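You operate a simulated robot arm through the tools that you are given. There is no shell and no other tool. Be economical: measure what you need, move in short steps, check, and stop when the job is done.

Carry out the task below with a simulated robot arm. There is one attempt and no reset: what you move stays moved.

TASK
Put the filter box from the steel cart shelf on top of the wooden board. Set down upright: filter box.

The check looks at the end state, three seconds after you hand in, the way a careful person would. Anything else that was tipped, shoved, dropped, spilled or broken makes it a failure.

THE ROBOT
A 6-joint arm with a two-finger parallel gripper on a trunk, on a base that drives. Base frame: it is fixed to the floor where the robot stands at the start and does not move with it; the origin is under the middle of the robot, x ahead of it, y to its left, z up. Lengths are in m, angles in rad, forces in N, time in s.
With the tool pointing down near the work surface it reaches from about 0.1 to 0.76 m from the robot's upright axis, wherever it stands. Its first joint turns from -2.007 to 2.007 rad. Places, roughly: wooden board [4.25, 2.5, 0.5]. Payload 4.2 kg.
The tool frame sits at the grasp point between the pads (the TCP): z along the fingers, y along the line on which they close. The tips reach 0.023 m beyond it. Largest opening 0.094 m; finger width 0.038, thickness 0.01; the body of the gripper, 0.054 by 0.096 m, starts 0.039 m behind the TCP.
Orientation is that of the tool frame in the base frame, as [roll, pitch, yaw] about the fixed x, y, z axes, in that order (R = Rz(yaw) Ry(pitch) Rx(roll)). With the fingers straight down and closing along the base's y, the tool's x points along the base's -x, its y along +y and its z along -z.

THE INTERFACE
- The arm moves only by the tool arm_command. Its argument "plan" is a list of rows, each a list of 7 numbers: the shift along the tool's x, y, z in m, then the turn, a rotation vector about the tool's x, y, z in rad, then the finger opening in m, from 0 to 0.094. In form: [[dx, dy, dz, ax, ay, az, jaw], ...]. A call has 1 to 12 rows; each row shifts and turns the commanded pose from where the row before left it, along the tool's axes as they then stand. A row lasts 0.2 s, in which the tool goes at most 0.05 m and 0.15 rad; a call with a longer step from one row to the next is refused whole, and so is a gripper value outside its range. A pose out of reach is approached as far as the arm can. The call stops where the force on the tool passes 40 N (or 10 N more than at its start, if that is more) or the arm is blocked; 0.2 s more then pass. The fingers move at their own pace (about 0.108 m/s each) and stop on an object; they squeeze with about 30 N. The grip force told is the motor's: it shows also when the fingers shut on nothing. Time passes only in rows, and 0.2 s behind the last, so rows that do not move let the fingers close. The reply holds the time, the measured pose of the TCP, the force on the tool along the base axes, the opening and the grip force, in the units named above and with some noise, with the torque about the TCP (base axes, N m) and any sound that the robot's microphone picked up.
- Cameras (640 x 400 px; columns grow to the right, rows downward): "scene" is now at [0.2146, 0.1825, 1.0227]; the picture's right is [-0.20, -0.98, 0.00], its down [-0.87, 0.18, -0.46] and it looks along [0.45, -0.09, -0.89] (base axes); focal length 281 px, centre (320, 200). "wrist" rides on the gripper at [0.086, 0.016, -0.075] in the tool frame; the picture's right is [-0.18, 0.98, 0.00], its down [-0.58, -0.11, -0.81] and it looks along [-0.79, -0.15, 0.59] (tool axes); focal length 243 px, centre (320, 200). There is no depth. A picture from a camera that has moved, and an enlarged one, comes with that camera's place and axes in the base frame and with its lens.
- get_image(camera): a new picture of that camera. No time passes.
- slide_trunk(by): slides the trunk up (or, below 0, down) by that many m; the arm and the scene camera ride with it, the base frame stays. It gives what a move gives, with no picture.
- steer(legs): drives the robot by 1 to 6 legs, each [ahead, turn to the left] in m and rad, along the robot's own axes; the way and the turn of a leg run together, so that a leg with both is an arc; at most 1.5 m and 3.142 rad a leg. The arm and the cameras ride along, it lands a little off, and it stops where it bumps. It gives what a move gives.
- pan_tilt(pan, tilt): turns the head with the scene camera to pan (to the left, within 1.396 rad either way) and tilt (down, from -0.506 to 1.204), counted from straight ahead of the robot. It gives what a move gives.
- inspect(camera, box): a new picture of the part [left, top, right, bottom] of that camera's present view, enlarged. No time passes.
- sign_off(): hands the job in; it is judged then, once.

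Go step by step. Nothing tells you exact positions but the pictures and the camera data: compare them with the known pose of the tool, close in by small moves and look again before you grip or let go. The budget is 120 turns and 78 pictures, counting those below and the enlarged ones. Unless the task says otherwise, let go and move clear before handing in, and close with one line.

The tools are called as name(argument=value, ...) on one line, values as JSON. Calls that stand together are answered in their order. arm_command: Moves the arm, as the interface text tells. Its arguments: {"type":"object","properties":{"plan":{"type":"array","items":{"type":"array","items":{"type":"number"}}}},"required":["plan"]} The other tools are called the same way: slide_trunk (by) slides the trunk up or down; steer (legs) drives the base; pan_tilt (pan, tilt) turns the head that bears the scene camera; get_image (camera) takes a picture; inspect (camera, box) takes an enlarged picture of a part of a camera's view; sign_off () hands the job in.

At the start:

```text
time_s: 0.0
eef_pos: [0.3553, 0.102, 0.5358]
orientation: [-3.141, -0.001, -3.141]
ft_force: [0.0, 0.7, 0.8]
wrist_torque: [0.0, -0.02, 0.0]
opening: 0.0941
finger_force: 0.0
trunk travel left (down, up): [-0.418, 0.572]
robot x, y, heading: [0.0027, 0.0011, 0.0]
head pan, tilt: [-0.202, 1.098]
```

scene: 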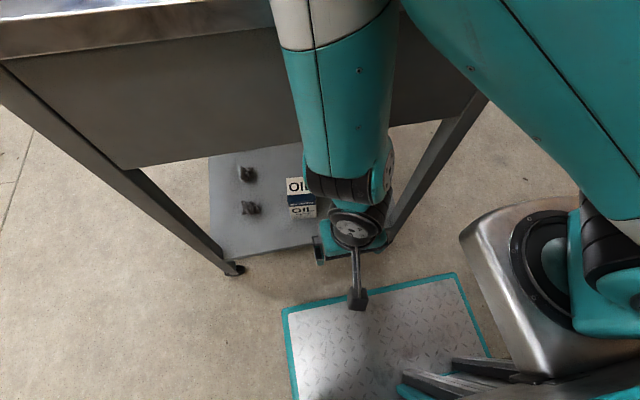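
wrist: 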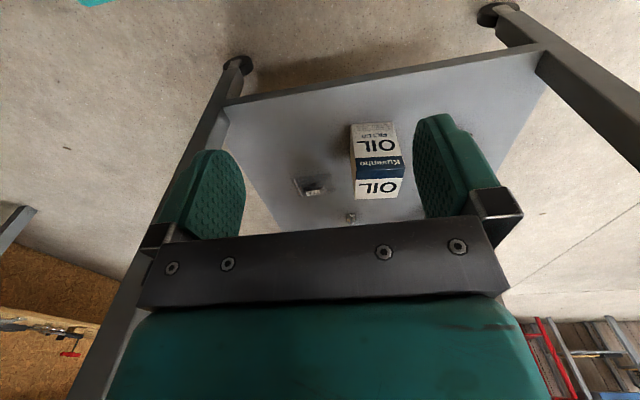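

The filter box stands on the low cart shelf, roughly at (0.62, 0.16), and a higher top overhangs it. I'll look around before moving.

pan_tilt(pan=0.0, tilt=0.6)

get_image(camera="scene")

inspect(camera="wrist", box=[200, 60, 520, 260])

```text
time_s: 0.9
eef_pos: [0.3538, 0.1027, 0.5356]
orientation: [-3.142, 0.0, -3.141]
ft_force: [0.6, 0.0, -0.3]
wrist_torque: [0.0, 0.02, 0.01]
opening: 0.094
finger_force: 0.1
trunk travel left (down, up): [-0.418, 0.572]
robot x, y, heading: [-0.0017, -0.0002, 0.002]
head pan, tilt: [0.0, 0.6]
```

```text
75 pictures are left
camera scene: at [0.241, 0.1953, 1.0611], right [0.0, -1.0, 0.0], down [-0.57, 0.0, -0.82], along [0.82, 0.0, -0.57], focal length 281 px, centre (320, 200)
```

scene: 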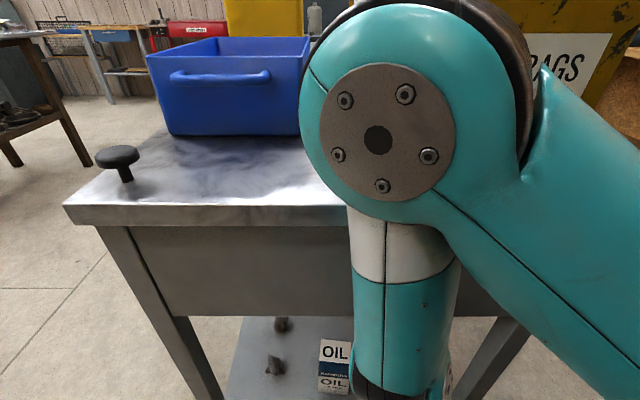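

```text
2.00 times, centred on (360, 160) of wrist
camera zoom: at [0.2667, 0.119, 0.6107], right [0.18, 0.98, 0.0], down [0.58, -0.11, 0.81], along [0.79, -0.15, -0.59], focal length 485 px, centre (240, 280)
```

zoom: 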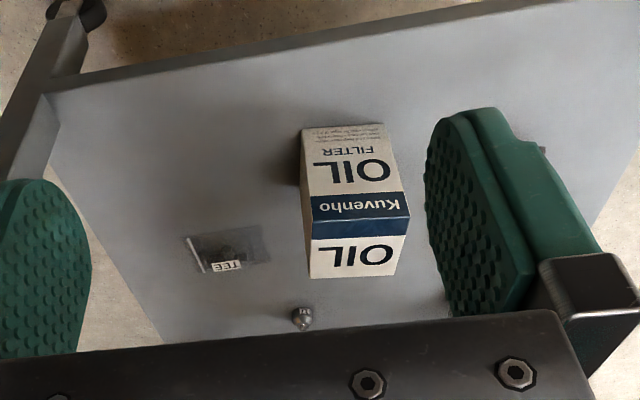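

The box is about 0.077 × 0.08 × 0.115 m, centred near (0.60, 0.16). The cart's apron hangs at about z 0.7, so I'll have to reach in from the front. First I'll look around for the driving route.

pan_tilt(pan=0.9, tilt=0.3)

get_image(camera="scene")

```text
time_s: 2.1
eef_pos: [0.355, 0.1027, 0.5356]
orientation: [-3.141, 0.0, 3.14]
ft_force: [-0.1, 0.5, -0.1]
wrist_torque: [0.01, 0.0, -0.02]
opening: 0.0943
finger_force: 0.1
trunk travel left (down, up): [-0.418, 0.572]
robot x, y, heading: [0.0019, 0.0053, 0.002]
head pan, tilt: [0.901, 0.3]
```

```text
73 pictures are left
camera scene: at [0.2107, 0.2684, 1.0886], right [0.78, -0.62, 0.0], down [-0.18, -0.23, -0.96], along [0.59, 0.75, -0.3], focal length 281 px, centre (320, 200)
```

scene: 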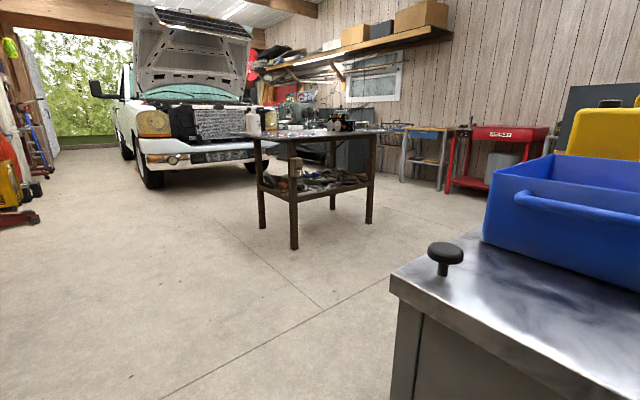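

inspect(camera="scene", box=[380, 105, 540, 205])

```text
4.00 times, centred on (460, 155) of scene
camera zoom: at [0.2107, 0.2684, 1.0886], right [0.78, -0.62, 0.0], down [-0.18, -0.23, -0.96], along [0.59, 0.75, -0.3], focal length 1124 px, centre (-240, 380)
```

zoom: 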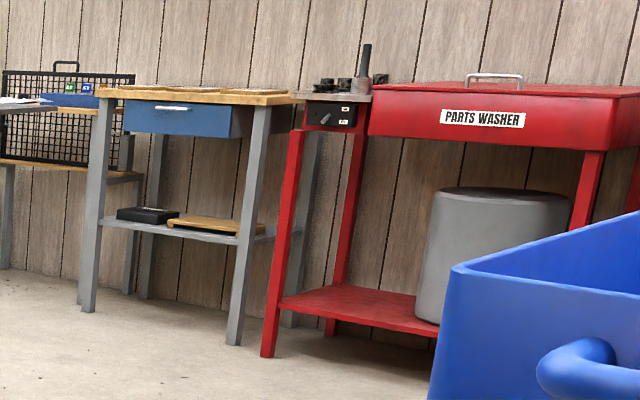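

The wooden board lies on the lower shelf of the blue-drawer bench, so placing it also means reaching in from the front. I'll back away from the cart, roll the hand so the camera ends up on top, and then point the tool forward.

steer(legs=[[-0.45, 0]])

arm_command(plan=[[0, 0, 0, 0, 0, 0.15, 0.094], [0, 0, 0, 0, 0, 0.15, 0.094], [0, 0, 0, 0, 0, 0.15, 0.094], [0, 0, 0, 0, 0, 0.15, 0.094], [0, 0, 0, 0, 0, 0.15, 0.094], [0, 0, 0, 0, 0, 0.15, 0.094], [0, 0, 0, 0, 0, 0.15, 0.094], [0, 0, 0, 0, 0, 0.15, 0.094], [0, 0, 0, 0, 0, 0.15, 0.094], [0, 0, 0, 0, 0, 0.15, 0.094], [0, 0, 0, 0, 0, 0.0708, 0.094]])

pan_tilt(pan=0.0, tilt=0.7)

get_image(camera="scene")

```text
time_s: 4.2
eef_pos: [0.1261, 0.1275, 0.5417]
orientation: [3.048, 0.17, 3.11]
ft_force: [-1.0, 1.3, 1.2]
wrist_torque: [-0.03, -0.05, -0.02]
opening: 0.094
finger_force: 0.0
trunk travel left (down, up): [-0.418, 0.572]
robot x, y, heading: [-0.2421, 0.0026, -0.014]
head pan, tilt: [0.901, 0.3]
stopped in leg 1: the robot was blocked; the commanded pose is now the measured one
```

```text
time_s: 4.5
eef_pos: [0.1445, 0.1193, 0.5427]
orientation: [3.05, 0.239, 2.952]
ft_force: [0.0, 0.5, 0.2]
wrist_torque: [-0.03, -0.02, -0.02]
opening: 0.0943
finger_force: 0.0
out of reach, approached as far as the arm can: row 1
trunk travel left (down, up): [-0.418, 0.572]
robot x, y, heading: [-0.2407, -0.0016, -0.01]
head pan, tilt: [0.901, 0.3]
stopped in row 1: the arm was blocked; the commanded pose is now the measured one
```

```text
time_s: 5.7
eef_pos: [0.1285, 0.1224, 0.5401]
orientation: [3.059, 0.233, 3.014]
ft_force: [-0.3, -0.4, 0.1]
wrist_torque: [-0.01, 0.02, -0.01]
opening: 0.0942
finger_force: 0.1
trunk travel left (down, up): [-0.418, 0.572]
robot x, y, heading: [-0.2443, 0.0023, -0.014]
head pan, tilt: [0.0, 0.7]
```

```text
71 pictures are left
camera scene: at [0.0046, 0.2756, 1.0594], right [0.97, -0.25, -0.06], down [-0.2, -0.6, -0.78], along [0.15, 0.76, -0.63], focal length 281 px, centre (320, 200)
```

scene: 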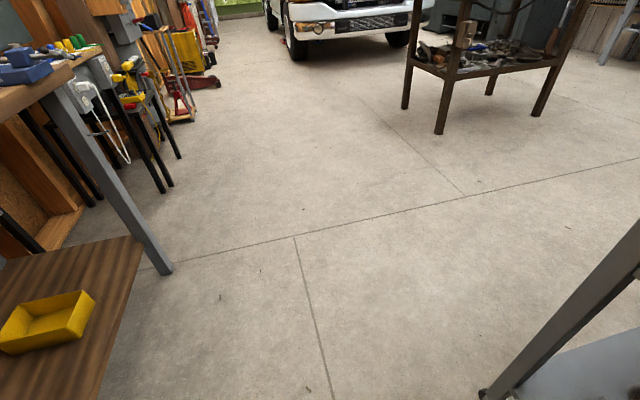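

The base stopped at x ≈ -0.24 and something is pushing on the arm or head. There is a wooden table with a yellow tray behind on the left. I'll look again before moving anything.

get_image(camera="wrist")

pan_tilt(pan=-0.8, tilt=0.7)

get_image(camera="scene")

```text
70 pictures are left
camera wrist: at [0.028, 0.1458, 0.5944], right [0.28, 0.95, 0.12], down [0.36, -0.22, 0.91], along [0.89, -0.21, -0.4], focal length 243 px, centre (320, 200)
```

wrist: 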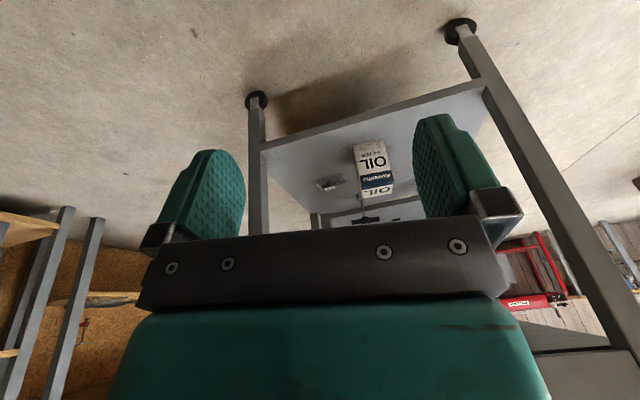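

```text
time_s: 6.8
eef_pos: [0.129, 0.1237, 0.5401]
orientation: [3.059, 0.234, 3.015]
ft_force: [-0.6, -0.2, -0.8]
wrist_torque: [0.0, 0.03, 0.0]
opening: 0.0941
finger_force: 0.1
trunk travel left (down, up): [-0.418, 0.572]
robot x, y, heading: [-0.2448, -0.0013, -0.014]
head pan, tilt: [-0.799, 0.7]
```

```text
69 pictures are left
camera scene: at [0.004, 0.2752, 1.0586], right [0.97, -0.24, -0.06], down [-0.2, -0.61, -0.77], along [0.14, 0.76, -0.64], focal length 281 px, centre (320, 200)
```

scene: 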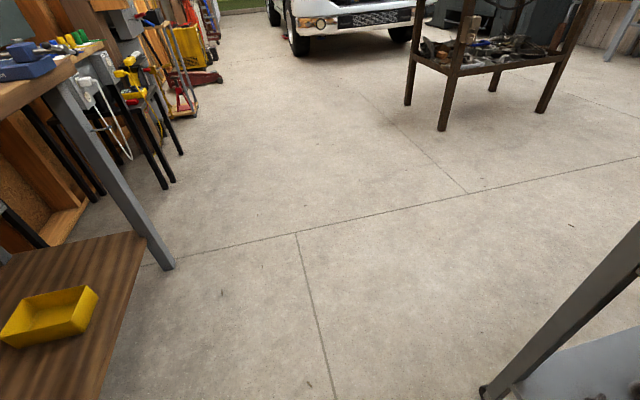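

The head reports panning, but the view hasn't changed, so it is jammed. I'll drive forward a little to relieve the contact and check again.

steer(legs=[[0.1, 0]])

get_image(camera="scene")

```text
time_s: 7.6
eef_pos: [0.1601, 0.1119, 0.549]
orientation: [3.014, 0.365, 2.765]
ft_force: [-0.1, 0.2, 0.8]
wrist_torque: [0.02, -0.02, 0.0]
opening: 0.0939
finger_force: 0.1
trunk travel left (down, up): [-0.418, 0.572]
robot x, y, heading: [-0.2307, -0.0003, -0.016]
head pan, tilt: [-0.799, 0.7]
stopped in leg 1: the robot was blocked; the commanded pose is now the measured one
```

```text
68 pictures are left
camera scene: at [-0.0109, 0.2739, 1.0512], right [0.99, -0.11, -0.05], down [-0.12, -0.69, -0.71], along [0.04, 0.71, -0.7], focal length 281 px, centre (320, 200)
```

scene: 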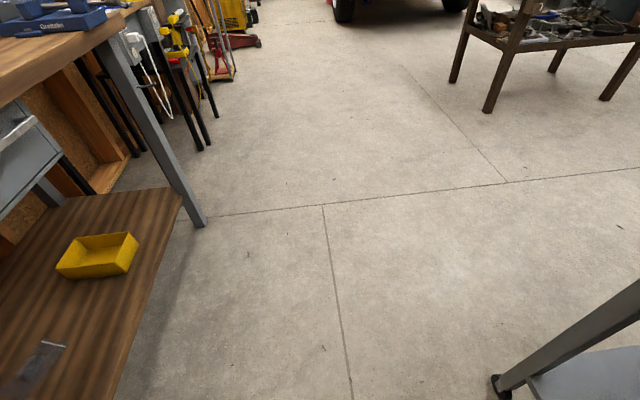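

The bump seems to have swung the arm's elbow into the head, and it wedged there. I'll ease the hand back upright and slightly forward, which should bring the elbow off the head.

arm_command(plan=[[-0.017, 0.006, 0.008, 0, 0, 0, 0.094], [-0.017, 0.006, 0.008, 0.03, 0.09, 0, 0.094], [-0.017, 0.006, 0.008, 0.03, 0.09, 0, 0.094]])

get_image(camera="scene")

```text
time_s: 7.9
eef_pos: [0.1722, 0.1052, 0.5542]
orientation: [2.972, 0.413, 2.62]
ft_force: [0.5, 0.2, 0.1]
wrist_torque: [0.02, -0.02, -0.03]
opening: 0.0942
finger_force: 0.0
out of reach, approached as far as the arm can: row 1
trunk travel left (down, up): [-0.418, 0.572]
robot x, y, heading: [-0.2302, 0.0039, -0.012]
head pan, tilt: [-0.799, 0.7]
stopped in row 1: the arm was blocked; the commanded pose is now the measured one
```

```text
67 pictures are left
camera scene: at [-0.0117, 0.2739, 1.051], right [0.99, -0.11, -0.05], down [-0.11, -0.69, -0.71], along [0.04, 0.71, -0.7], focal length 281 px, centre (320, 200)
```

scene: 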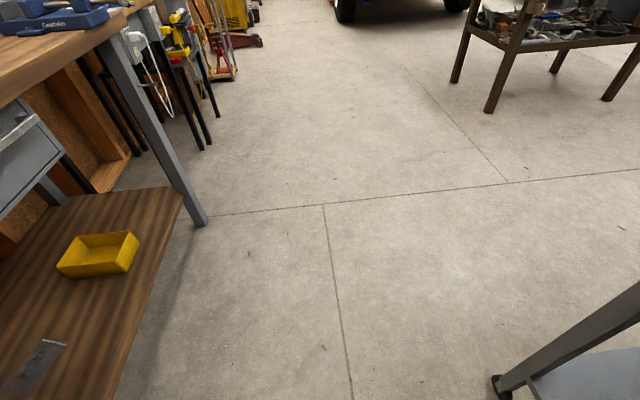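

The head motor is still pressing against the arm, because it was commanded right while held left. I'll pan it left to take that load off.

pan_tilt(pan=1.396, tilt=0.7)

get_image(camera="scene")

get_image(camera="wrist")

```text
time_s: 10.0
eef_pos: [0.1706, 0.1051, 0.554]
orientation: [2.977, 0.413, 2.629]
ft_force: [-0.7, 0.3, -0.2]
wrist_torque: [0.0, -0.06, 0.01]
opening: 0.0943
finger_force: 0.0
trunk travel left (down, up): [-0.418, 0.572]
robot x, y, heading: [-0.2296, 0.0006, -0.013]
head pan, tilt: [1.396, 0.7]
```

```text
66 pictures are left
camera scene: at [-0.0125, 0.2745, 1.0518], right [0.99, -0.09, -0.05], down [-0.1, -0.69, -0.72], along [0.03, 0.72, -0.69], focal length 281 px, centre (320, 200)
```

scene: 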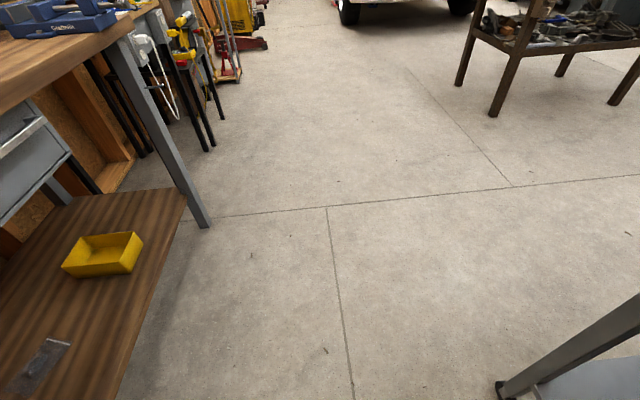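

```text
65 pictures are left
camera wrist: at [0.0761, 0.1622, 0.5887], right [0.57, 0.79, 0.22], down [0.08, -0.32, 0.95], along [0.82, -0.52, -0.24], focal length 243 px, centre (320, 200)
```

wrist: 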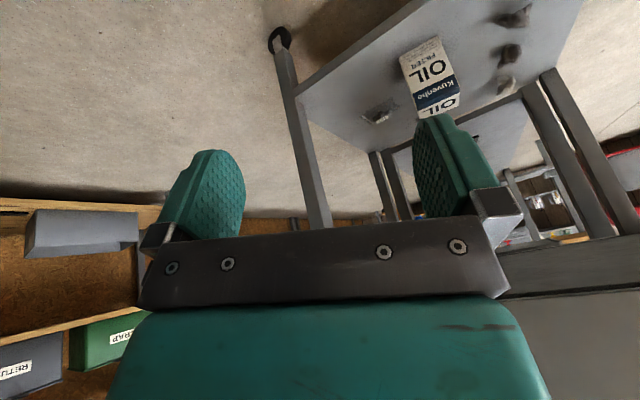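

arm_command(plan=[[0, 0, -0.01, 0, 0, 0, 0.094], [0, 0, -0.01, 0, 0, 0, 0.094]])

```text
time_s: 10.3
eef_pos: [0.1822, 0.0954, 0.5596]
orientation: [2.924, 0.453, 2.463]
ft_force: [-0.4, -0.2, 0.0]
wrist_torque: [0.03, 0.0, 0.01]
opening: 0.094
finger_force: 0.0
out of reach, approached as far as the arm can: row 1
trunk travel left (down, up): [-0.418, 0.572]
robot x, y, heading: [-0.2306, 0.0015, -0.012]
head pan, tilt: [1.396, 0.7]
stopped in row 1: the arm was blocked; the commanded pose is now the measured one
```

pan_tilt(pan=0.7, tilt=1.0)

get_image(camera="scene")

```text
time_s: 11.4
eef_pos: [0.1826, 0.0951, 0.5584]
orientation: [2.929, 0.451, 2.47]
ft_force: [-1.1, -0.2, 0.8]
wrist_torque: [0.01, -0.01, 0.0]
opening: 0.0939
finger_force: 0.1
trunk travel left (down, up): [-0.418, 0.572]
robot x, y, heading: [-0.2312, 0.0033, -0.01]
head pan, tilt: [0.7, 1.0]
```

```text
64 pictures are left
camera scene: at [-0.0147, 0.2693, 1.0428], right [1.0, -0.08, -0.05], down [-0.1, -0.76, -0.64], along [0.01, 0.64, -0.77], focal length 281 px, centre (320, 200)
```

scene: 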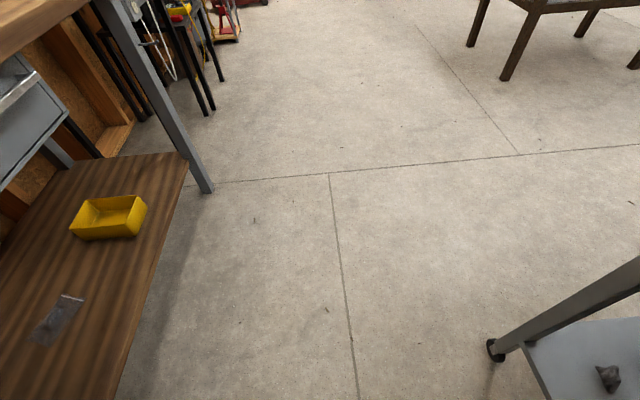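

The head is still held. I'll test the opposite motion, yawing the hand back to the left.

arm_command(plan=[[0, 0, 0, 0, 0, -0.14, 0.094]])

```text
time_s: 11.7
eef_pos: [0.1892, 0.0826, 0.5638]
orientation: [2.923, 0.509, 2.376]
ft_force: [0.3, 0.6, 0.1]
wrist_torque: [0.03, 0.0, -0.02]
opening: 0.0939
finger_force: 0.0
out of reach, approached as far as the arm can: row 1
trunk travel left (down, up): [-0.418, 0.572]
robot x, y, heading: [-0.23, -0.0006, -0.012]
head pan, tilt: [0.7, 1.0]
stopped in row 1: the arm was blocked; the commanded pose is now the measured one
```

slide_trunk(by=0.05)

steer(legs=[[0.1, 0]])

get_image(camera="scene")

```text
time_s: 12.0
eef_pos: [0.1935, 0.0737, 0.5733]
orientation: [2.855, 0.532, 2.192]
ft_force: [0.5, 0.5, 0.2]
wrist_torque: [0.02, 0.05, 0.03]
opening: 0.0941
finger_force: 0.0
trunk travel left (down, up): [-0.422, 0.568]
robot x, y, heading: [-0.2322, 0.0029, -0.011]
head pan, tilt: [0.7, 1.0]
stopped: the arm was blocked; the commanded pose is now the measured one
```

```text
time_s: 12.8
eef_pos: [0.1988, 0.0589, 0.5807]
orientation: [2.73, 0.537, 1.899]
ft_force: [-0.5, 0.2, -0.6]
wrist_torque: [-0.01, -0.02, -0.01]
opening: 0.0939
finger_force: 0.0
trunk travel left (down, up): [-0.422, 0.568]
robot x, y, heading: [-0.2184, 0.0037, -0.015]
head pan, tilt: [0.7, 1.0]
stopped in leg 1: the robot was blocked; the commanded pose is now the measured one
```

```text
63 pictures are left
camera scene: at [-0.0185, 0.268, 1.0429], right [1.0, -0.08, -0.04], down [-0.09, -0.78, -0.62], along [0.02, 0.62, -0.79], focal length 281 px, centre (320, 200)
```

scene: 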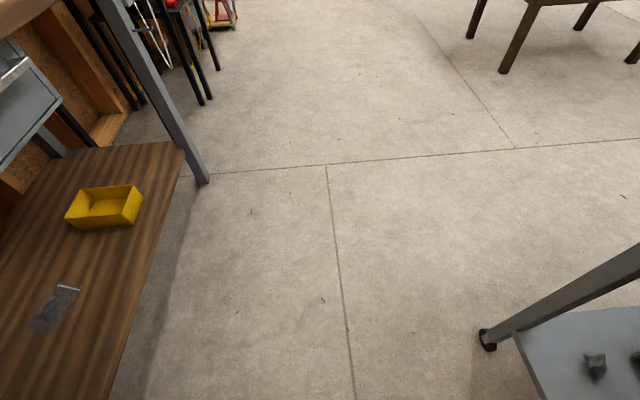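

get_image(camera="wrist")

```text
62 pictures are left
camera wrist: at [0.1466, 0.1614, 0.6011], right [0.84, 0.33, 0.43], down [-0.35, -0.27, 0.89], along [0.41, -0.9, -0.11], focal length 243 px, centre (320, 200)
```

wrist: 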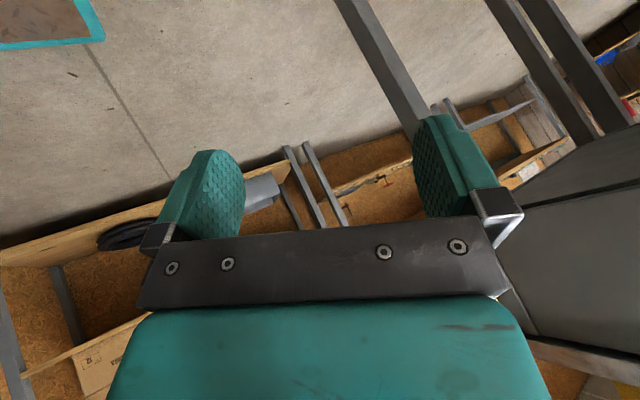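

I'll relax the head fully to the left and run no-move rows to see whether the arm relieves itself.

pan_tilt(pan=1.396, tilt=0.88)

arm_command(plan=[[0, 0, 0, 0, 0, 0, 0.094], [0, 0, 0, 0, 0, 0, 0.094], [0, 0, 0, 0, 0, 0, 0.094]])

```text
time_s: 13.8
eef_pos: [0.1985, 0.0609, 0.5803]
orientation: [2.732, 0.536, 1.905]
ft_force: [-0.1, 0.3, -1.1]
wrist_torque: [0.04, 0.02, 0.02]
opening: 0.094
finger_force: 0.1
trunk travel left (down, up): [-0.422, 0.568]
robot x, y, heading: [-0.2169, 0.0036, -0.013]
head pan, tilt: [1.396, 0.88]
```

```text
time_s: 14.6
eef_pos: [0.199, 0.0586, 0.581]
orientation: [2.731, 0.536, 1.903]
ft_force: [0.3, -0.7, 1.0]
wrist_torque: [0.01, -0.02, -0.02]
opening: 0.094
finger_force: 0.2
trunk travel left (down, up): [-0.422, 0.568]
robot x, y, heading: [-0.2214, -0.0001, -0.015]
head pan, tilt: [1.396, 0.88]
```

The arm holds still now. I'll try a small move to the right, away from the head.

arm_command(plan=[[-0.012, -0.0075, 0.0047, 0, 0, 0, 0.094], [-0.012, -0.0075, 0.0047, 0, 0, 0, 0.094]])

get_image(camera="scene")

```text
time_s: 15.2
eef_pos: [0.1985, 0.0587, 0.5806]
orientation: [2.732, 0.536, 1.903]
ft_force: [0.2, 0.8, 0.0]
wrist_torque: [-0.02, 0.04, -0.05]
opening: 0.0939
finger_force: 0.0
out of reach, approached as far as the arm can: row 1, 2
trunk travel left (down, up): [-0.422, 0.568]
robot x, y, heading: [-0.2194, -0.0028, -0.013]
head pan, tilt: [1.396, 0.88]
```

```text
61 pictures are left
camera scene: at [-0.0176, 0.2683, 1.0434], right [1.0, -0.09, -0.04], down [-0.09, -0.78, -0.62], along [0.03, 0.62, -0.78], focal length 281 px, centre (320, 200)
```

scene: 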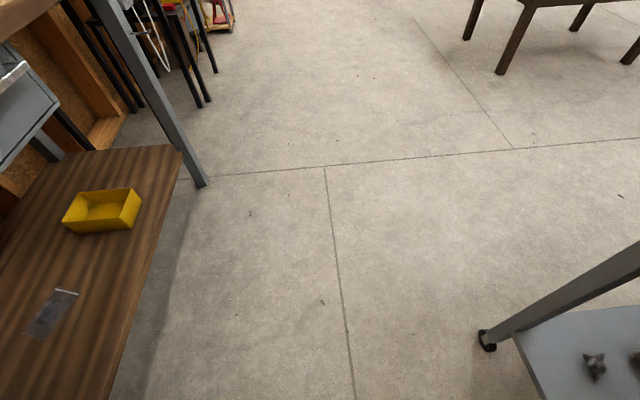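

arm_command(plan=[[0.024, 0.015, -0.0094, 0, 0, 0, 0.094], [0.016, 0.01, -0.006, 0, 0, 0, 0.094], [0.016, 0.01, -0.006, 0, 0, 0, 0.094]])

```text
time_s: 16.2
eef_pos: [0.201, 0.0907, 0.5814]
orientation: [2.708, 0.596, 1.767]
ft_force: [0.1, -0.1, 0.3]
wrist_torque: [-0.01, 0.03, 0.02]
opening: 0.0942
finger_force: 0.0
trunk travel left (down, up): [-0.422, 0.568]
robot x, y, heading: [-0.2191, 0.0001, -0.012]
head pan, tilt: [1.396, 0.88]
stopped in row 3: the arm was blocked; the commanded pose is now the measured one
```

arm_command(plan=[[0, 0, 0, -0.039, 0.024, -0.052, 0.094]])

arm_command(plan=[[0, 0, 0, 0.039, -0.024, 0.052, 0.094]])

arm_command(plan=[[-0.0112, 0.007, -0.015, 0, 0, 0, 0.094]])

```text
time_s: 16.8
eef_pos: [0.2032, 0.0755, 0.5902]
orientation: [2.66, 0.603, 1.702]
ft_force: [0.5, 0.6, 0.0]
wrist_torque: [-0.03, 0.01, 0.0]
opening: 0.0941
finger_force: 0.0
trunk travel left (down, up): [-0.422, 0.568]
robot x, y, heading: [-0.2136, 0.0007, -0.015]
head pan, tilt: [1.396, 0.88]
stopped in row 1: the arm was blocked; the commanded pose is now the measured one
```

```text
time_s: 17.2
eef_pos: [0.1999, 0.0763, 0.5895]
orientation: [2.665, 0.605, 1.659]
ft_force: [0.9, 0.3, 0.3]
wrist_torque: [-0.01, 0.0, -0.01]
opening: 0.0939
finger_force: 0.0
trunk travel left (down, up): [-0.422, 0.568]
robot x, y, heading: [-0.222, 0.0021, -0.012]
head pan, tilt: [1.396, 0.88]
```

```text
time_s: 17.6
eef_pos: [0.2002, 0.0747, 0.6063]
orientation: [2.667, 0.613, 1.657]
ft_force: [-1.0, -0.4, 0.1]
wrist_torque: [-0.02, 0.01, 0.0]
opening: 0.0942
finger_force: 0.0
trunk travel left (down, up): [-0.422, 0.568]
robot x, y, heading: [-0.2195, 0.0024, -0.014]
head pan, tilt: [1.396, 0.88]
```

The arm now follows commands, including the upward move. I'll check whether the head is free.

pan_tilt(pan=1.1, tilt=0.7)

get_image(camera="scene")

```text
time_s: 18.4
eef_pos: [0.2021, 0.0753, 0.6094]
orientation: [2.66, 0.594, 1.636]
ft_force: [-0.5, -0.9, 0.4]
wrist_torque: [0.0, 0.02, 0.0]
opening: 0.0939
finger_force: 0.0
trunk travel left (down, up): [-0.422, 0.568]
robot x, y, heading: [-0.219, 0.0008, -0.014]
head pan, tilt: [1.1, 0.7]
```

```text
60 pictures are left
camera scene: at [-0.0042, 0.2731, 1.0535], right [0.97, -0.25, -0.04], down [-0.2, -0.67, -0.72], along [0.15, 0.7, -0.7], focal length 281 px, centre (320, 200)
```

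scene: 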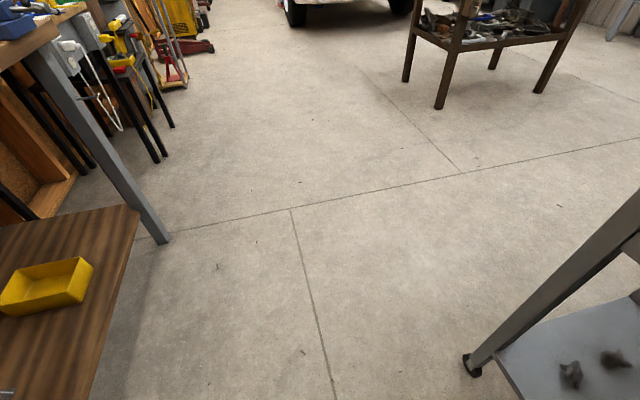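

pan_tilt(pan=1.396, tilt=0.7)

arm_command(plan=[[-0.012, 0.025, -0.005, 0, 0, 0, 0.094], [-0.012, 0.025, -0.005, 0, 0, 0, 0.094], [-0.012, 0.025, -0.005, 0, 0, 0, 0.094]])

get_image(camera="scene")

```text
time_s: 19.2
eef_pos: [0.2009, 0.0749, 0.6075]
orientation: [2.663, 0.605, 1.649]
ft_force: [-0.6, 0.2, 0.6]
wrist_torque: [-0.01, 0.0, -0.04]
opening: 0.0942
finger_force: 0.1
trunk travel left (down, up): [-0.422, 0.568]
robot x, y, heading: [-0.2207, 0.0016, -0.011]
head pan, tilt: [1.396, 0.7]
```

```text
time_s: 20.0
eef_pos: [0.2444, 0.0966, 0.67]
orientation: [2.661, 0.593, 1.727]
ft_force: [0.0, 0.7, 0.3]
wrist_torque: [0.0, -0.03, -0.02]
opening: 0.0939
finger_force: 0.1
trunk travel left (down, up): [-0.422, 0.568]
robot x, y, heading: [-0.219, 0.0032, -0.014]
head pan, tilt: [1.396, 0.7]
```

```text
59 pictures are left
camera scene: at [-0.0083, 0.2766, 1.059], right [0.98, -0.19, -0.04], down [-0.15, -0.63, -0.76], along [0.12, 0.75, -0.65], focal length 281 px, centre (320, 200)
```

scene: 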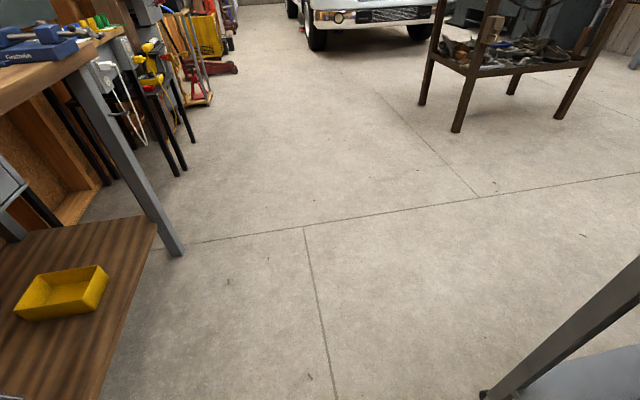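

The head is free and now matches its command. I'll keep the arm going forward and up a little, then turn the head to look at the arm.

arm_command(plan=[[-0.012, 0.025, -0.005, 0, 0, 0, 0.094], [-0.012, 0.025, -0.005, 0, 0, 0, 0.094]])

pan_tilt(pan=0.5, tilt=0.5)

get_image(camera="scene")

```text
time_s: 20.6
eef_pos: [0.2847, 0.1012, 0.709]
orientation: [2.662, 0.593, 1.727]
ft_force: [0.6, -0.7, 0.0]
wrist_torque: [-0.01, 0.0, -0.01]
opening: 0.094
finger_force: 0.0
trunk travel left (down, up): [-0.422, 0.568]
robot x, y, heading: [-0.2186, 0.0, -0.015]
head pan, tilt: [1.396, 0.7]
```

```text
time_s: 21.8
eef_pos: [0.2846, 0.0999, 0.7089]
orientation: [2.663, 0.592, 1.728]
ft_force: [-0.2, 0.2, -0.5]
wrist_torque: [0.01, -0.04, -0.05]
opening: 0.0939
finger_force: 0.0
trunk travel left (down, up): [-0.422, 0.568]
robot x, y, heading: [-0.2211, 0.0015, -0.011]
head pan, tilt: [0.499, 0.499]
```

```text
58 pictures are left
camera scene: at [0.057, 0.2357, 1.0743], right [0.47, -0.88, -0.02], down [-0.46, -0.22, -0.86], along [0.76, 0.41, -0.51], focal length 281 px, centre (320, 200)
```

scene: 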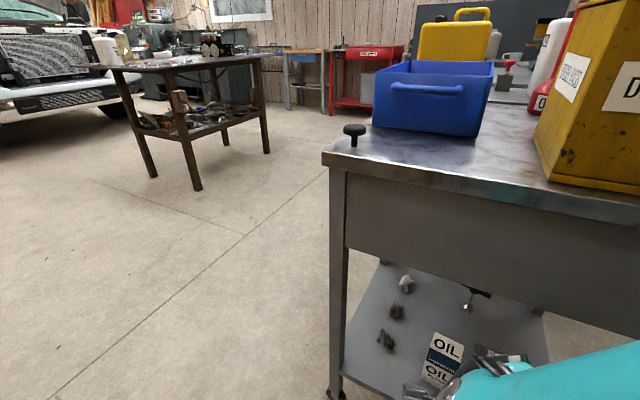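

pan_tilt(pan=-0.3, tilt=0.6)

get_image(camera="scene")

```text
time_s: 22.9
eef_pos: [0.284, 0.1005, 0.7095]
orientation: [2.663, 0.592, 1.728]
ft_force: [0.7, 0.8, -0.4]
wrist_torque: [0.0, -0.02, -0.04]
opening: 0.0941
finger_force: 0.1
trunk travel left (down, up): [-0.422, 0.568]
robot x, y, heading: [-0.216, 0.0034, -0.015]
head pan, tilt: [-0.3, 0.6]
```

```text
57 pictures are left
camera scene: at [0.0603, 0.166, 1.065], right [-0.31, -0.95, 0.01], down [-0.57, 0.17, -0.8], along [0.76, -0.25, -0.59], focal length 281 px, centre (320, 200)
```

scene: 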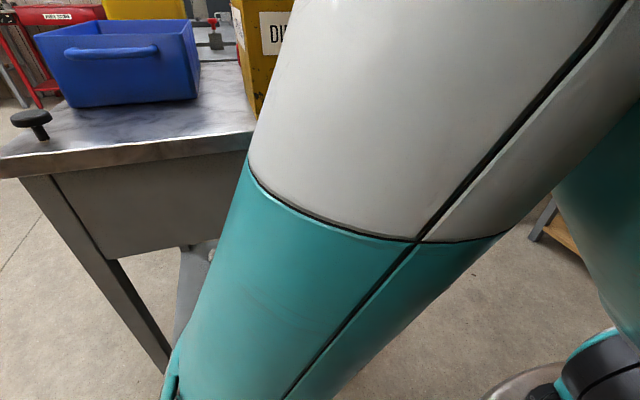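

The arm is clear again and nothing on the cart has moved. Next I'll turn the hand in place so it points forward and about 25° down, with its camera on top, starting with a few rows.

arm_command(plan=[[-0.01, 0, -0.02, -0.016, 0.05, 0.136, 0.094], [0, 0, 0, -0.016, 0.05, 0.136, 0.094], [0, 0, 0, -0.016, 0.05, 0.136, 0.094], [0, 0, 0, -0.016, 0.05, 0.136, 0.094], [0, 0, 0, -0.016, 0.05, 0.136, 0.094]])

get_image(camera="scene")

```text
time_s: 24.1
eef_pos: [0.276, 0.1013, 0.7305]
orientation: [2.44, -0.008, 1.286]
ft_force: [-0.3, 1.2, 0.0]
wrist_torque: [-0.02, -0.02, 0.01]
opening: 0.094
finger_force: 0.0
trunk travel left (down, up): [-0.422, 0.568]
robot x, y, heading: [-0.2164, 0.0023, -0.009]
head pan, tilt: [-0.3, 0.6]
```

```text
56 pictures are left
camera scene: at [0.0603, 0.1659, 1.065], right [-0.31, -0.95, 0.01], down [-0.57, 0.17, -0.8], along [0.76, -0.25, -0.59], focal length 281 px, centre (320, 200)
```

scene: 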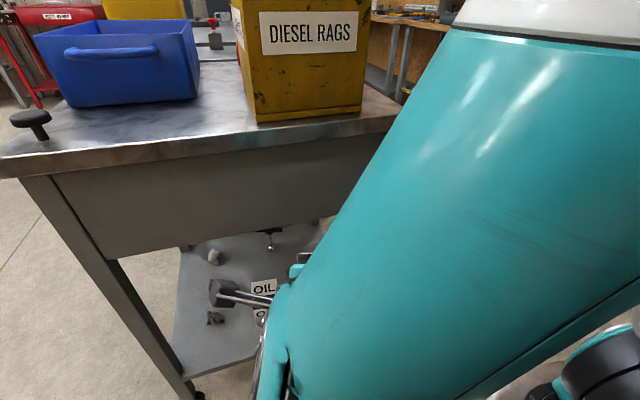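

This is working and the forearm is swinging away from the head, so I'll continue the turn.

arm_command(plan=[[0, 0, 0, -0.016, 0.05, 0.136, 0.094], [0, 0, 0, -0.016, 0.05, 0.136, 0.094], [0, 0, 0, -0.016, 0.05, 0.136, 0.094], [0, 0, 0, -0.016, 0.05, 0.136, 0.094], [0, 0, 0, -0.016, 0.05, 0.136, 0.094]])

get_image(camera="scene")

```text
time_s: 25.3
eef_pos: [0.396, 0.043, 0.8201]
orientation: [2.479, -0.616, 0.928]
ft_force: [-0.7, -0.8, 0.6]
wrist_torque: [0.02, -0.02, -0.01]
opening: 0.094
finger_force: 0.0
out of reach, approached as far as the arm can: row 1, 2, 3, 4, 5
trunk travel left (down, up): [-0.422, 0.568]
robot x, y, heading: [-0.2193, -0.0006, -0.011]
head pan, tilt: [-0.3, 0.6]
```

```text
55 pictures are left
camera scene: at [0.0602, 0.1659, 1.065], right [-0.31, -0.95, 0.01], down [-0.57, 0.17, -0.8], along [0.76, -0.25, -0.59], focal length 281 px, centre (320, 200)
```

scene: 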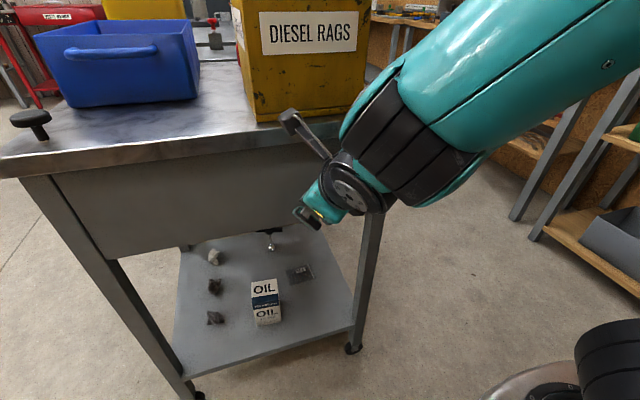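

The forward-pointing pose is too folded here, so the arm stopped short. I'll undo these last rows and lower the trunk before reorienting.

arm_command(plan=[[0, 0, 0, 0.016, -0.05, -0.136, 0.094], [0, 0, 0, 0.016, -0.05, -0.136, 0.094], [0, 0, 0, 0.016, -0.05, -0.136, 0.094], [0, 0, 0, 0.016, -0.05, -0.136, 0.094], [0, 0, 0, 0.016, -0.05, -0.136, 0.094]])

get_image(camera="scene")

```text
time_s: 26.5
eef_pos: [0.3949, 0.0455, 0.8204]
orientation: [2.444, 0.001, 1.29]
ft_force: [0.0, 0.0, 0.8]
wrist_torque: [-0.03, -0.01, 0.0]
opening: 0.094
finger_force: 0.1
trunk travel left (down, up): [-0.422, 0.568]
robot x, y, heading: [-0.2213, -0.0001, -0.012]
head pan, tilt: [-0.3, 0.6]
```

```text
54 pictures are left
camera scene: at [0.0602, 0.1659, 1.065], right [-0.31, -0.95, 0.01], down [-0.57, 0.17, -0.8], along [0.76, -0.25, -0.59], focal length 281 px, centre (320, 200)
```

scene: 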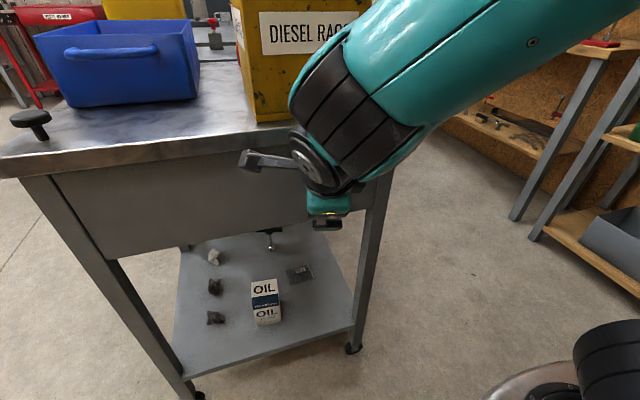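

The arm is now in an open, extended pose in front of the cart. I'll back the hand off a bit and lower the trunk.

arm_command(plan=[[-0.0083, -0.022, -0.0185, 0, 0, 0, 0.094], [-0.0083, -0.022, -0.0185, 0, 0, 0, 0.094]])

slide_trunk(by=-0.3)

get_image(camera="scene")

```text
time_s: 27.1
eef_pos: [0.3382, 0.0446, 0.8188]
orientation: [2.444, -0.003, 1.288]
ft_force: [0.5, 0.1, -1.0]
wrist_torque: [-0.01, 0.01, -0.02]
opening: 0.094
finger_force: 0.1
trunk travel left (down, up): [-0.422, 0.568]
robot x, y, heading: [-0.2171, -0.0008, -0.014]
head pan, tilt: [-0.3, 0.6]
```

```text
time_s: 30.1
eef_pos: [0.3366, 0.047, 0.52]
orientation: [2.443, -0.001, 1.288]
ft_force: [0.0, 0.0, -0.3]
wrist_torque: [-0.01, 0.0, 0.0]
opening: 0.0942
finger_force: 0.1
trunk travel left (down, up): [-0.122, 0.868]
robot x, y, heading: [-0.2159, 0.0056, -0.016]
head pan, tilt: [-0.3, 0.6]
```

```text
53 pictures are left
camera scene: at [0.049, 0.1661, 0.7653], right [-0.31, -0.95, 0.01], down [-0.57, 0.17, -0.8], along [0.76, -0.25, -0.59], focal length 281 px, centre (320, 200)
```

scene: 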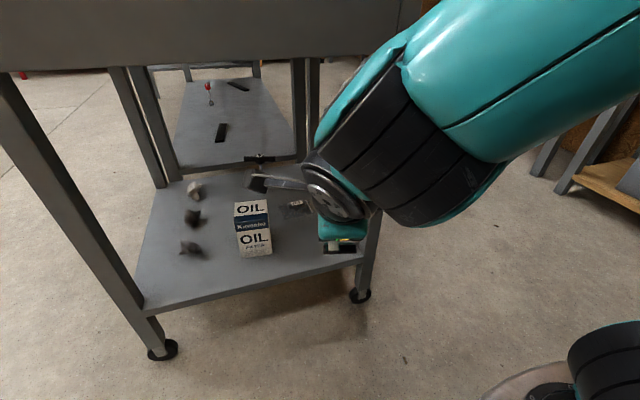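

There's a clear view now, with the box undisturbed. I'll continue the hand rotation toward pointing forward.

arm_command(plan=[[0, 0, 0, -0.0158, 0.0505, 0.1365, 0.094], [0, 0, 0, -0.0158, 0.0505, 0.1365, 0.094], [0, 0, 0, -0.0158, 0.0505, 0.1365, 0.094], [0, 0, 0, -0.0158, 0.0505, 0.1365, 0.094], [0, 0, 0, -0.0158, 0.0505, 0.1365, 0.094]])

get_image(camera="scene")

```text
time_s: 31.3
eef_pos: [0.3532, 0.0124, 0.5364]
orientation: [2.484, -0.639, 0.912]
ft_force: [0.5, -0.9, 0.1]
wrist_torque: [0.01, -0.01, -0.03]
opening: 0.0941
finger_force: 0.1
out of reach, approached as far as the arm can: row 5
trunk travel left (down, up): [-0.122, 0.868]
robot x, y, heading: [-0.221, 0.0001, -0.012]
head pan, tilt: [-0.3, 0.6]
```

```text
52 pictures are left
camera scene: at [0.049, 0.1661, 0.7652], right [-0.31, -0.95, 0.01], down [-0.57, 0.17, -0.8], along [0.76, -0.25, -0.59], focal length 281 px, centre (320, 200)
```

scene: 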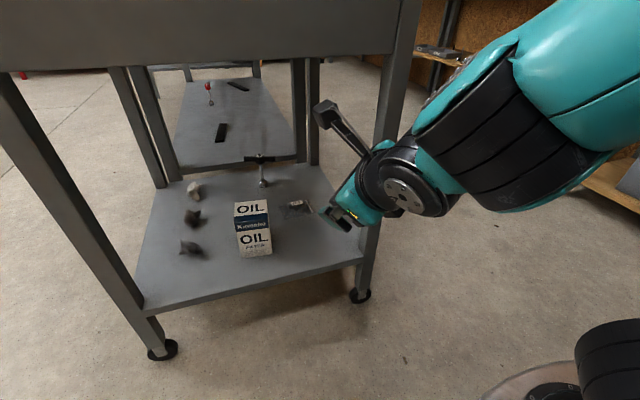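

The wrist-roll limit stops the camera-up orientation. The tool already points forward and about 40° down, so I'll roll it back the other way to end with the camera below, which this shallow angle allows.

arm_command(plan=[[0, 0, 0, 0, 0, -0.1445, 0.094], [0, 0, 0, 0, 0, -0.1445, 0.094], [0, 0, 0, 0, 0, -0.1445, 0.094], [0, 0, 0, 0, 0, -0.1445, 0.094], [0, 0, 0, 0, 0, -0.1445, 0.094], [0, 0, 0, 0, 0, -0.1445, 0.094], [0, 0, 0, 0, 0, -0.1445, 0.094], [0, 0, 0, 0, 0, -0.1445, 0.094], [0, 0, 0, 0, 0, -0.1445, 0.094], [0, 0, 0, 0, 0, -0.1445, 0.094], [0, 0, 0, 0, 0, -0.1445, 0.094]])

arm_command(plan=[[0, 0, 0, 0, 0, -0.1445, 0.094], [0, 0, 0, 0, 0, -0.1445, 0.094], [0, 0, 0, 0, 0, -0.1445, 0.094], [0, 0, 0, 0, 0, -0.1445, 0.094], [0, 0, 0, 0, 0, -0.1445, 0.094], [0, 0, 0, 0, 0, -0.1445, 0.094]])

get_image(camera="scene")

```text
time_s: 33.7
eef_pos: [0.3536, 0.0137, 0.5349]
orientation: [2.396, 0.522, 2.059]
ft_force: [0.4, -0.3, 0.3]
wrist_torque: [0.02, 0.01, 0.03]
opening: 0.0941
finger_force: 0.1
trunk travel left (down, up): [-0.122, 0.868]
robot x, y, heading: [-0.2197, -0.0018, -0.02]
head pan, tilt: [-0.3, 0.6]
```

```text
time_s: 35.1
eef_pos: [0.3539, 0.0136, 0.5352]
orientation: [3.141, 0.881, 3.136]
ft_force: [-0.1, -0.5, -0.6]
wrist_torque: [-0.05, -0.01, -0.01]
opening: 0.0938
finger_force: 0.1
trunk travel left (down, up): [-0.122, 0.868]
robot x, y, heading: [-0.2206, 0.0026, -0.016]
head pan, tilt: [-0.3, 0.6]
```

```text
51 pictures are left
camera scene: at [0.049, 0.1661, 0.7652], right [-0.31, -0.95, 0.01], down [-0.57, 0.17, -0.8], along [0.76, -0.25, -0.59], focal length 281 px, centre (320, 200)
```

scene: 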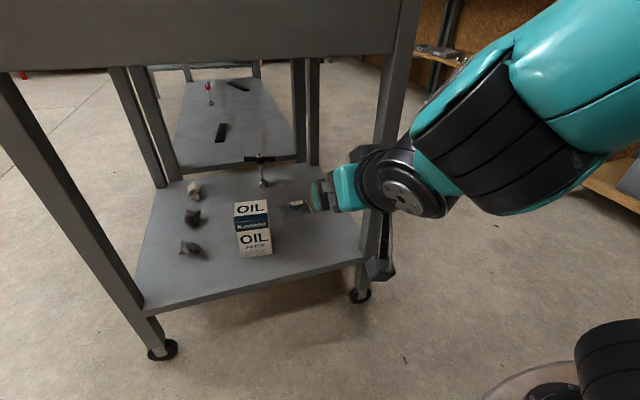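

The tool now points forward and about 40° down, closing along y. I'll measure the box precisely.

inspect(camera="scene", box=[140, 150, 300, 250])

inspect(camera="scene", box=[210, 175, 306, 265])

get_image(camera="wrist")

```text
4.00 times, centred on (220, 200) of scene
camera zoom: at [0.049, 0.1661, 0.7652], right [-0.31, -0.95, 0.01], down [-0.57, 0.17, -0.8], along [0.76, -0.25, -0.59], focal length 1124 px, centre (720, 200)
```

zoom: 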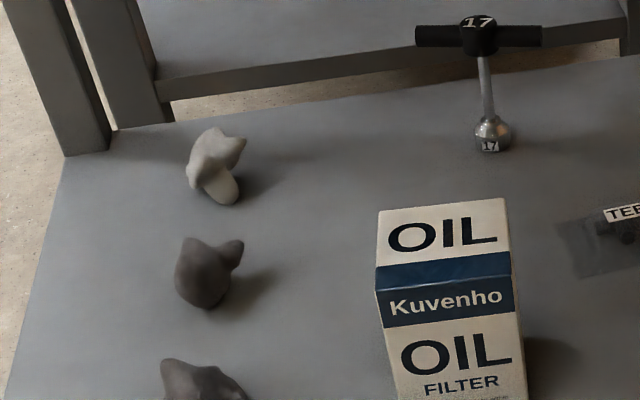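

```text
4.44 times, centred on (258, 220) of scene
camera zoom: at [0.049, 0.1661, 0.7652], right [-0.31, -0.95, 0.01], down [-0.57, 0.17, -0.8], along [0.76, -0.25, -0.59], focal length 1249 px, centre (596, 111)
```

zoom: 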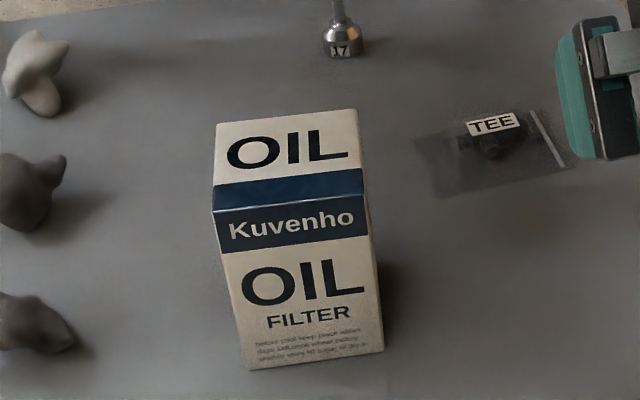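

```text
48 pictures are left
camera wrist: at [0.2397, 0.0304, 0.5164], right [0.12, 0.98, 0.14], down [-0.25, -0.11, 0.96], along [0.96, -0.16, 0.23], focal length 243 px, centre (320, 200)
```

wrist: 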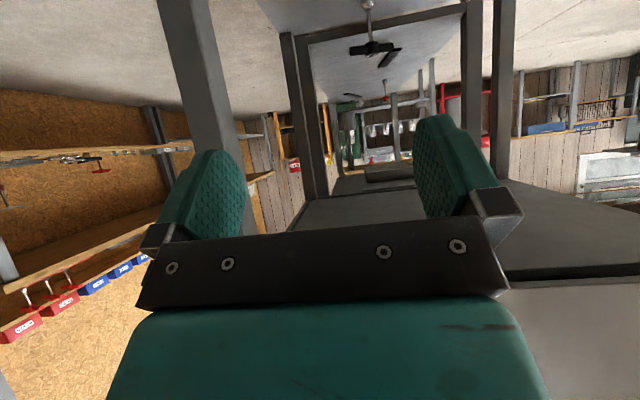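

The box measures: front-bottom edge from (0.559, 0.125) to (0.567, 0.202), top at z ≈ 0.343, and about -0.1 rad of yaw. I'll bring the hand down in front of it, watching the forearm near the head.

arm_command(plan=[[0.015, 0.032, 0.0243, 0.0154, 0, 0.0127, 0.094], [0.015, 0.032, 0.0243, 0.0154, 0, 0.0127, 0.094], [0.015, 0.032, 0.0243, 0.0154, 0, 0.0127, 0.094]])

get_image(camera="scene")

```text
time_s: 35.9
eef_pos: [0.3821, 0.109, 0.4511]
orientation: [-3.137, 0.875, 3.079]
ft_force: [-0.5, -0.9, 0.5]
wrist_torque: [0.01, -0.02, 0.0]
opening: 0.0941
finger_force: 0.0
trunk travel left (down, up): [-0.122, 0.868]
robot x, y, heading: [-0.2173, -0.0014, -0.011]
head pan, tilt: [-0.3, 0.6]
```

```text
47 pictures are left
camera scene: at [0.049, 0.1661, 0.7653], right [-0.31, -0.95, 0.01], down [-0.57, 0.17, -0.8], along [0.76, -0.25, -0.59], focal length 281 px, centre (320, 200)
```

scene: 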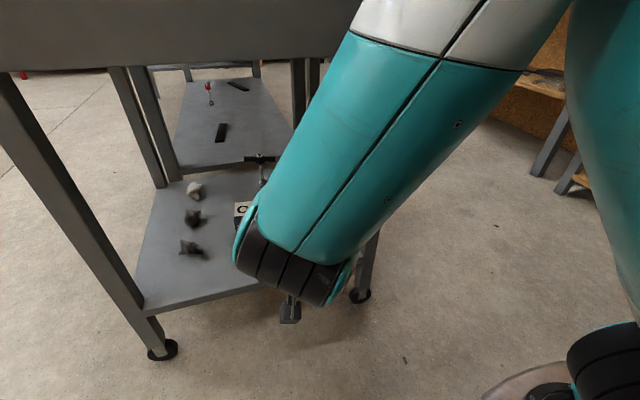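

Clear so far. I'll use the remaining trunk travel for the descent, which also flattens the forearm.

slide_trunk(by=-0.115)

arm_command(plan=[[-0.004, 0.033, 0.009, 0.0154, 0, 0.0127, 0.094], [-0.004, 0.033, 0.009, 0.0154, 0, 0.0127, 0.094]])

get_image(camera="scene")

get_image(camera="wrist")

```text
time_s: 37.4
eef_pos: [0.3813, 0.1091, 0.3364]
orientation: [-3.134, 0.876, 3.078]
ft_force: [0.2, 0.6, 0.3]
wrist_torque: [-0.03, -0.02, 0.0]
opening: 0.094
finger_force: 0.1
trunk travel left (down, up): [-0.007, 0.983]
robot x, y, heading: [-0.2144, 0.0041, -0.016]
head pan, tilt: [-0.3, 0.6]
```

```text
time_s: 38.0
eef_pos: [0.4057, 0.1724, 0.3304]
orientation: [-3.133, 0.876, 3.04]
ft_force: [0.4, 0.7, 0.0]
wrist_torque: [-0.03, -0.02, 0.01]
opening: 0.0939
finger_force: 0.0
trunk travel left (down, up): [-0.007, 0.983]
robot x, y, heading: [-0.216, -0.0004, -0.011]
head pan, tilt: [-0.3, 0.6]
```

```text
46 pictures are left
camera scene: at [0.0447, 0.1661, 0.6503], right [-0.31, -0.95, 0.01], down [-0.57, 0.17, -0.8], along [0.76, -0.25, -0.59], focal length 281 px, centre (320, 200)
```

scene: 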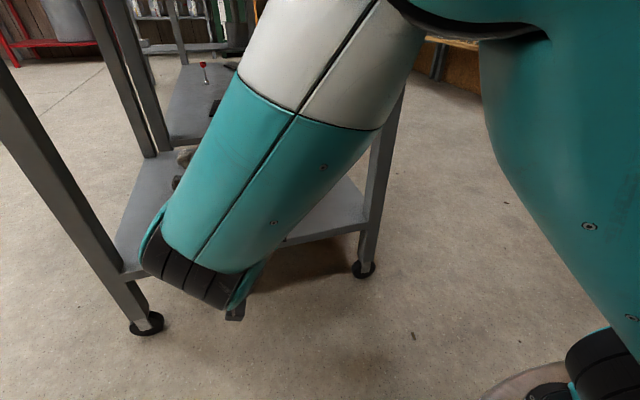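

```text
45 pictures are left
camera wrist: at [0.2941, 0.2007, 0.3118], right [0.22, 0.97, 0.14], down [-0.26, -0.08, 0.96], along [0.94, -0.25, 0.23], focal length 243 px, centre (320, 200)
```

wrist: 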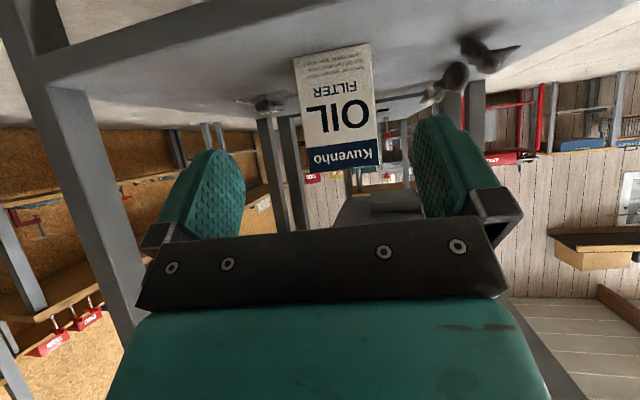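

inspect(camera="wrist", box=[270, 30, 398, 110])

```text
5.00 times, centred on (334, 70) of wrist
camera zoom: at [0.2941, 0.2007, 0.3118], right [0.22, 0.97, 0.14], down [-0.26, -0.08, 0.96], along [0.94, -0.25, 0.23], focal length 1213 px, centre (250, 850)
```

zoom: 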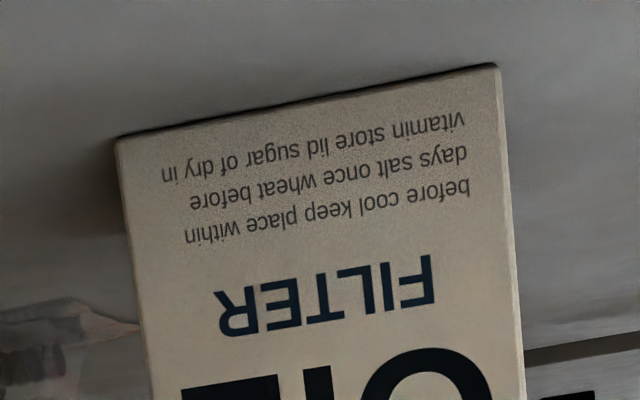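

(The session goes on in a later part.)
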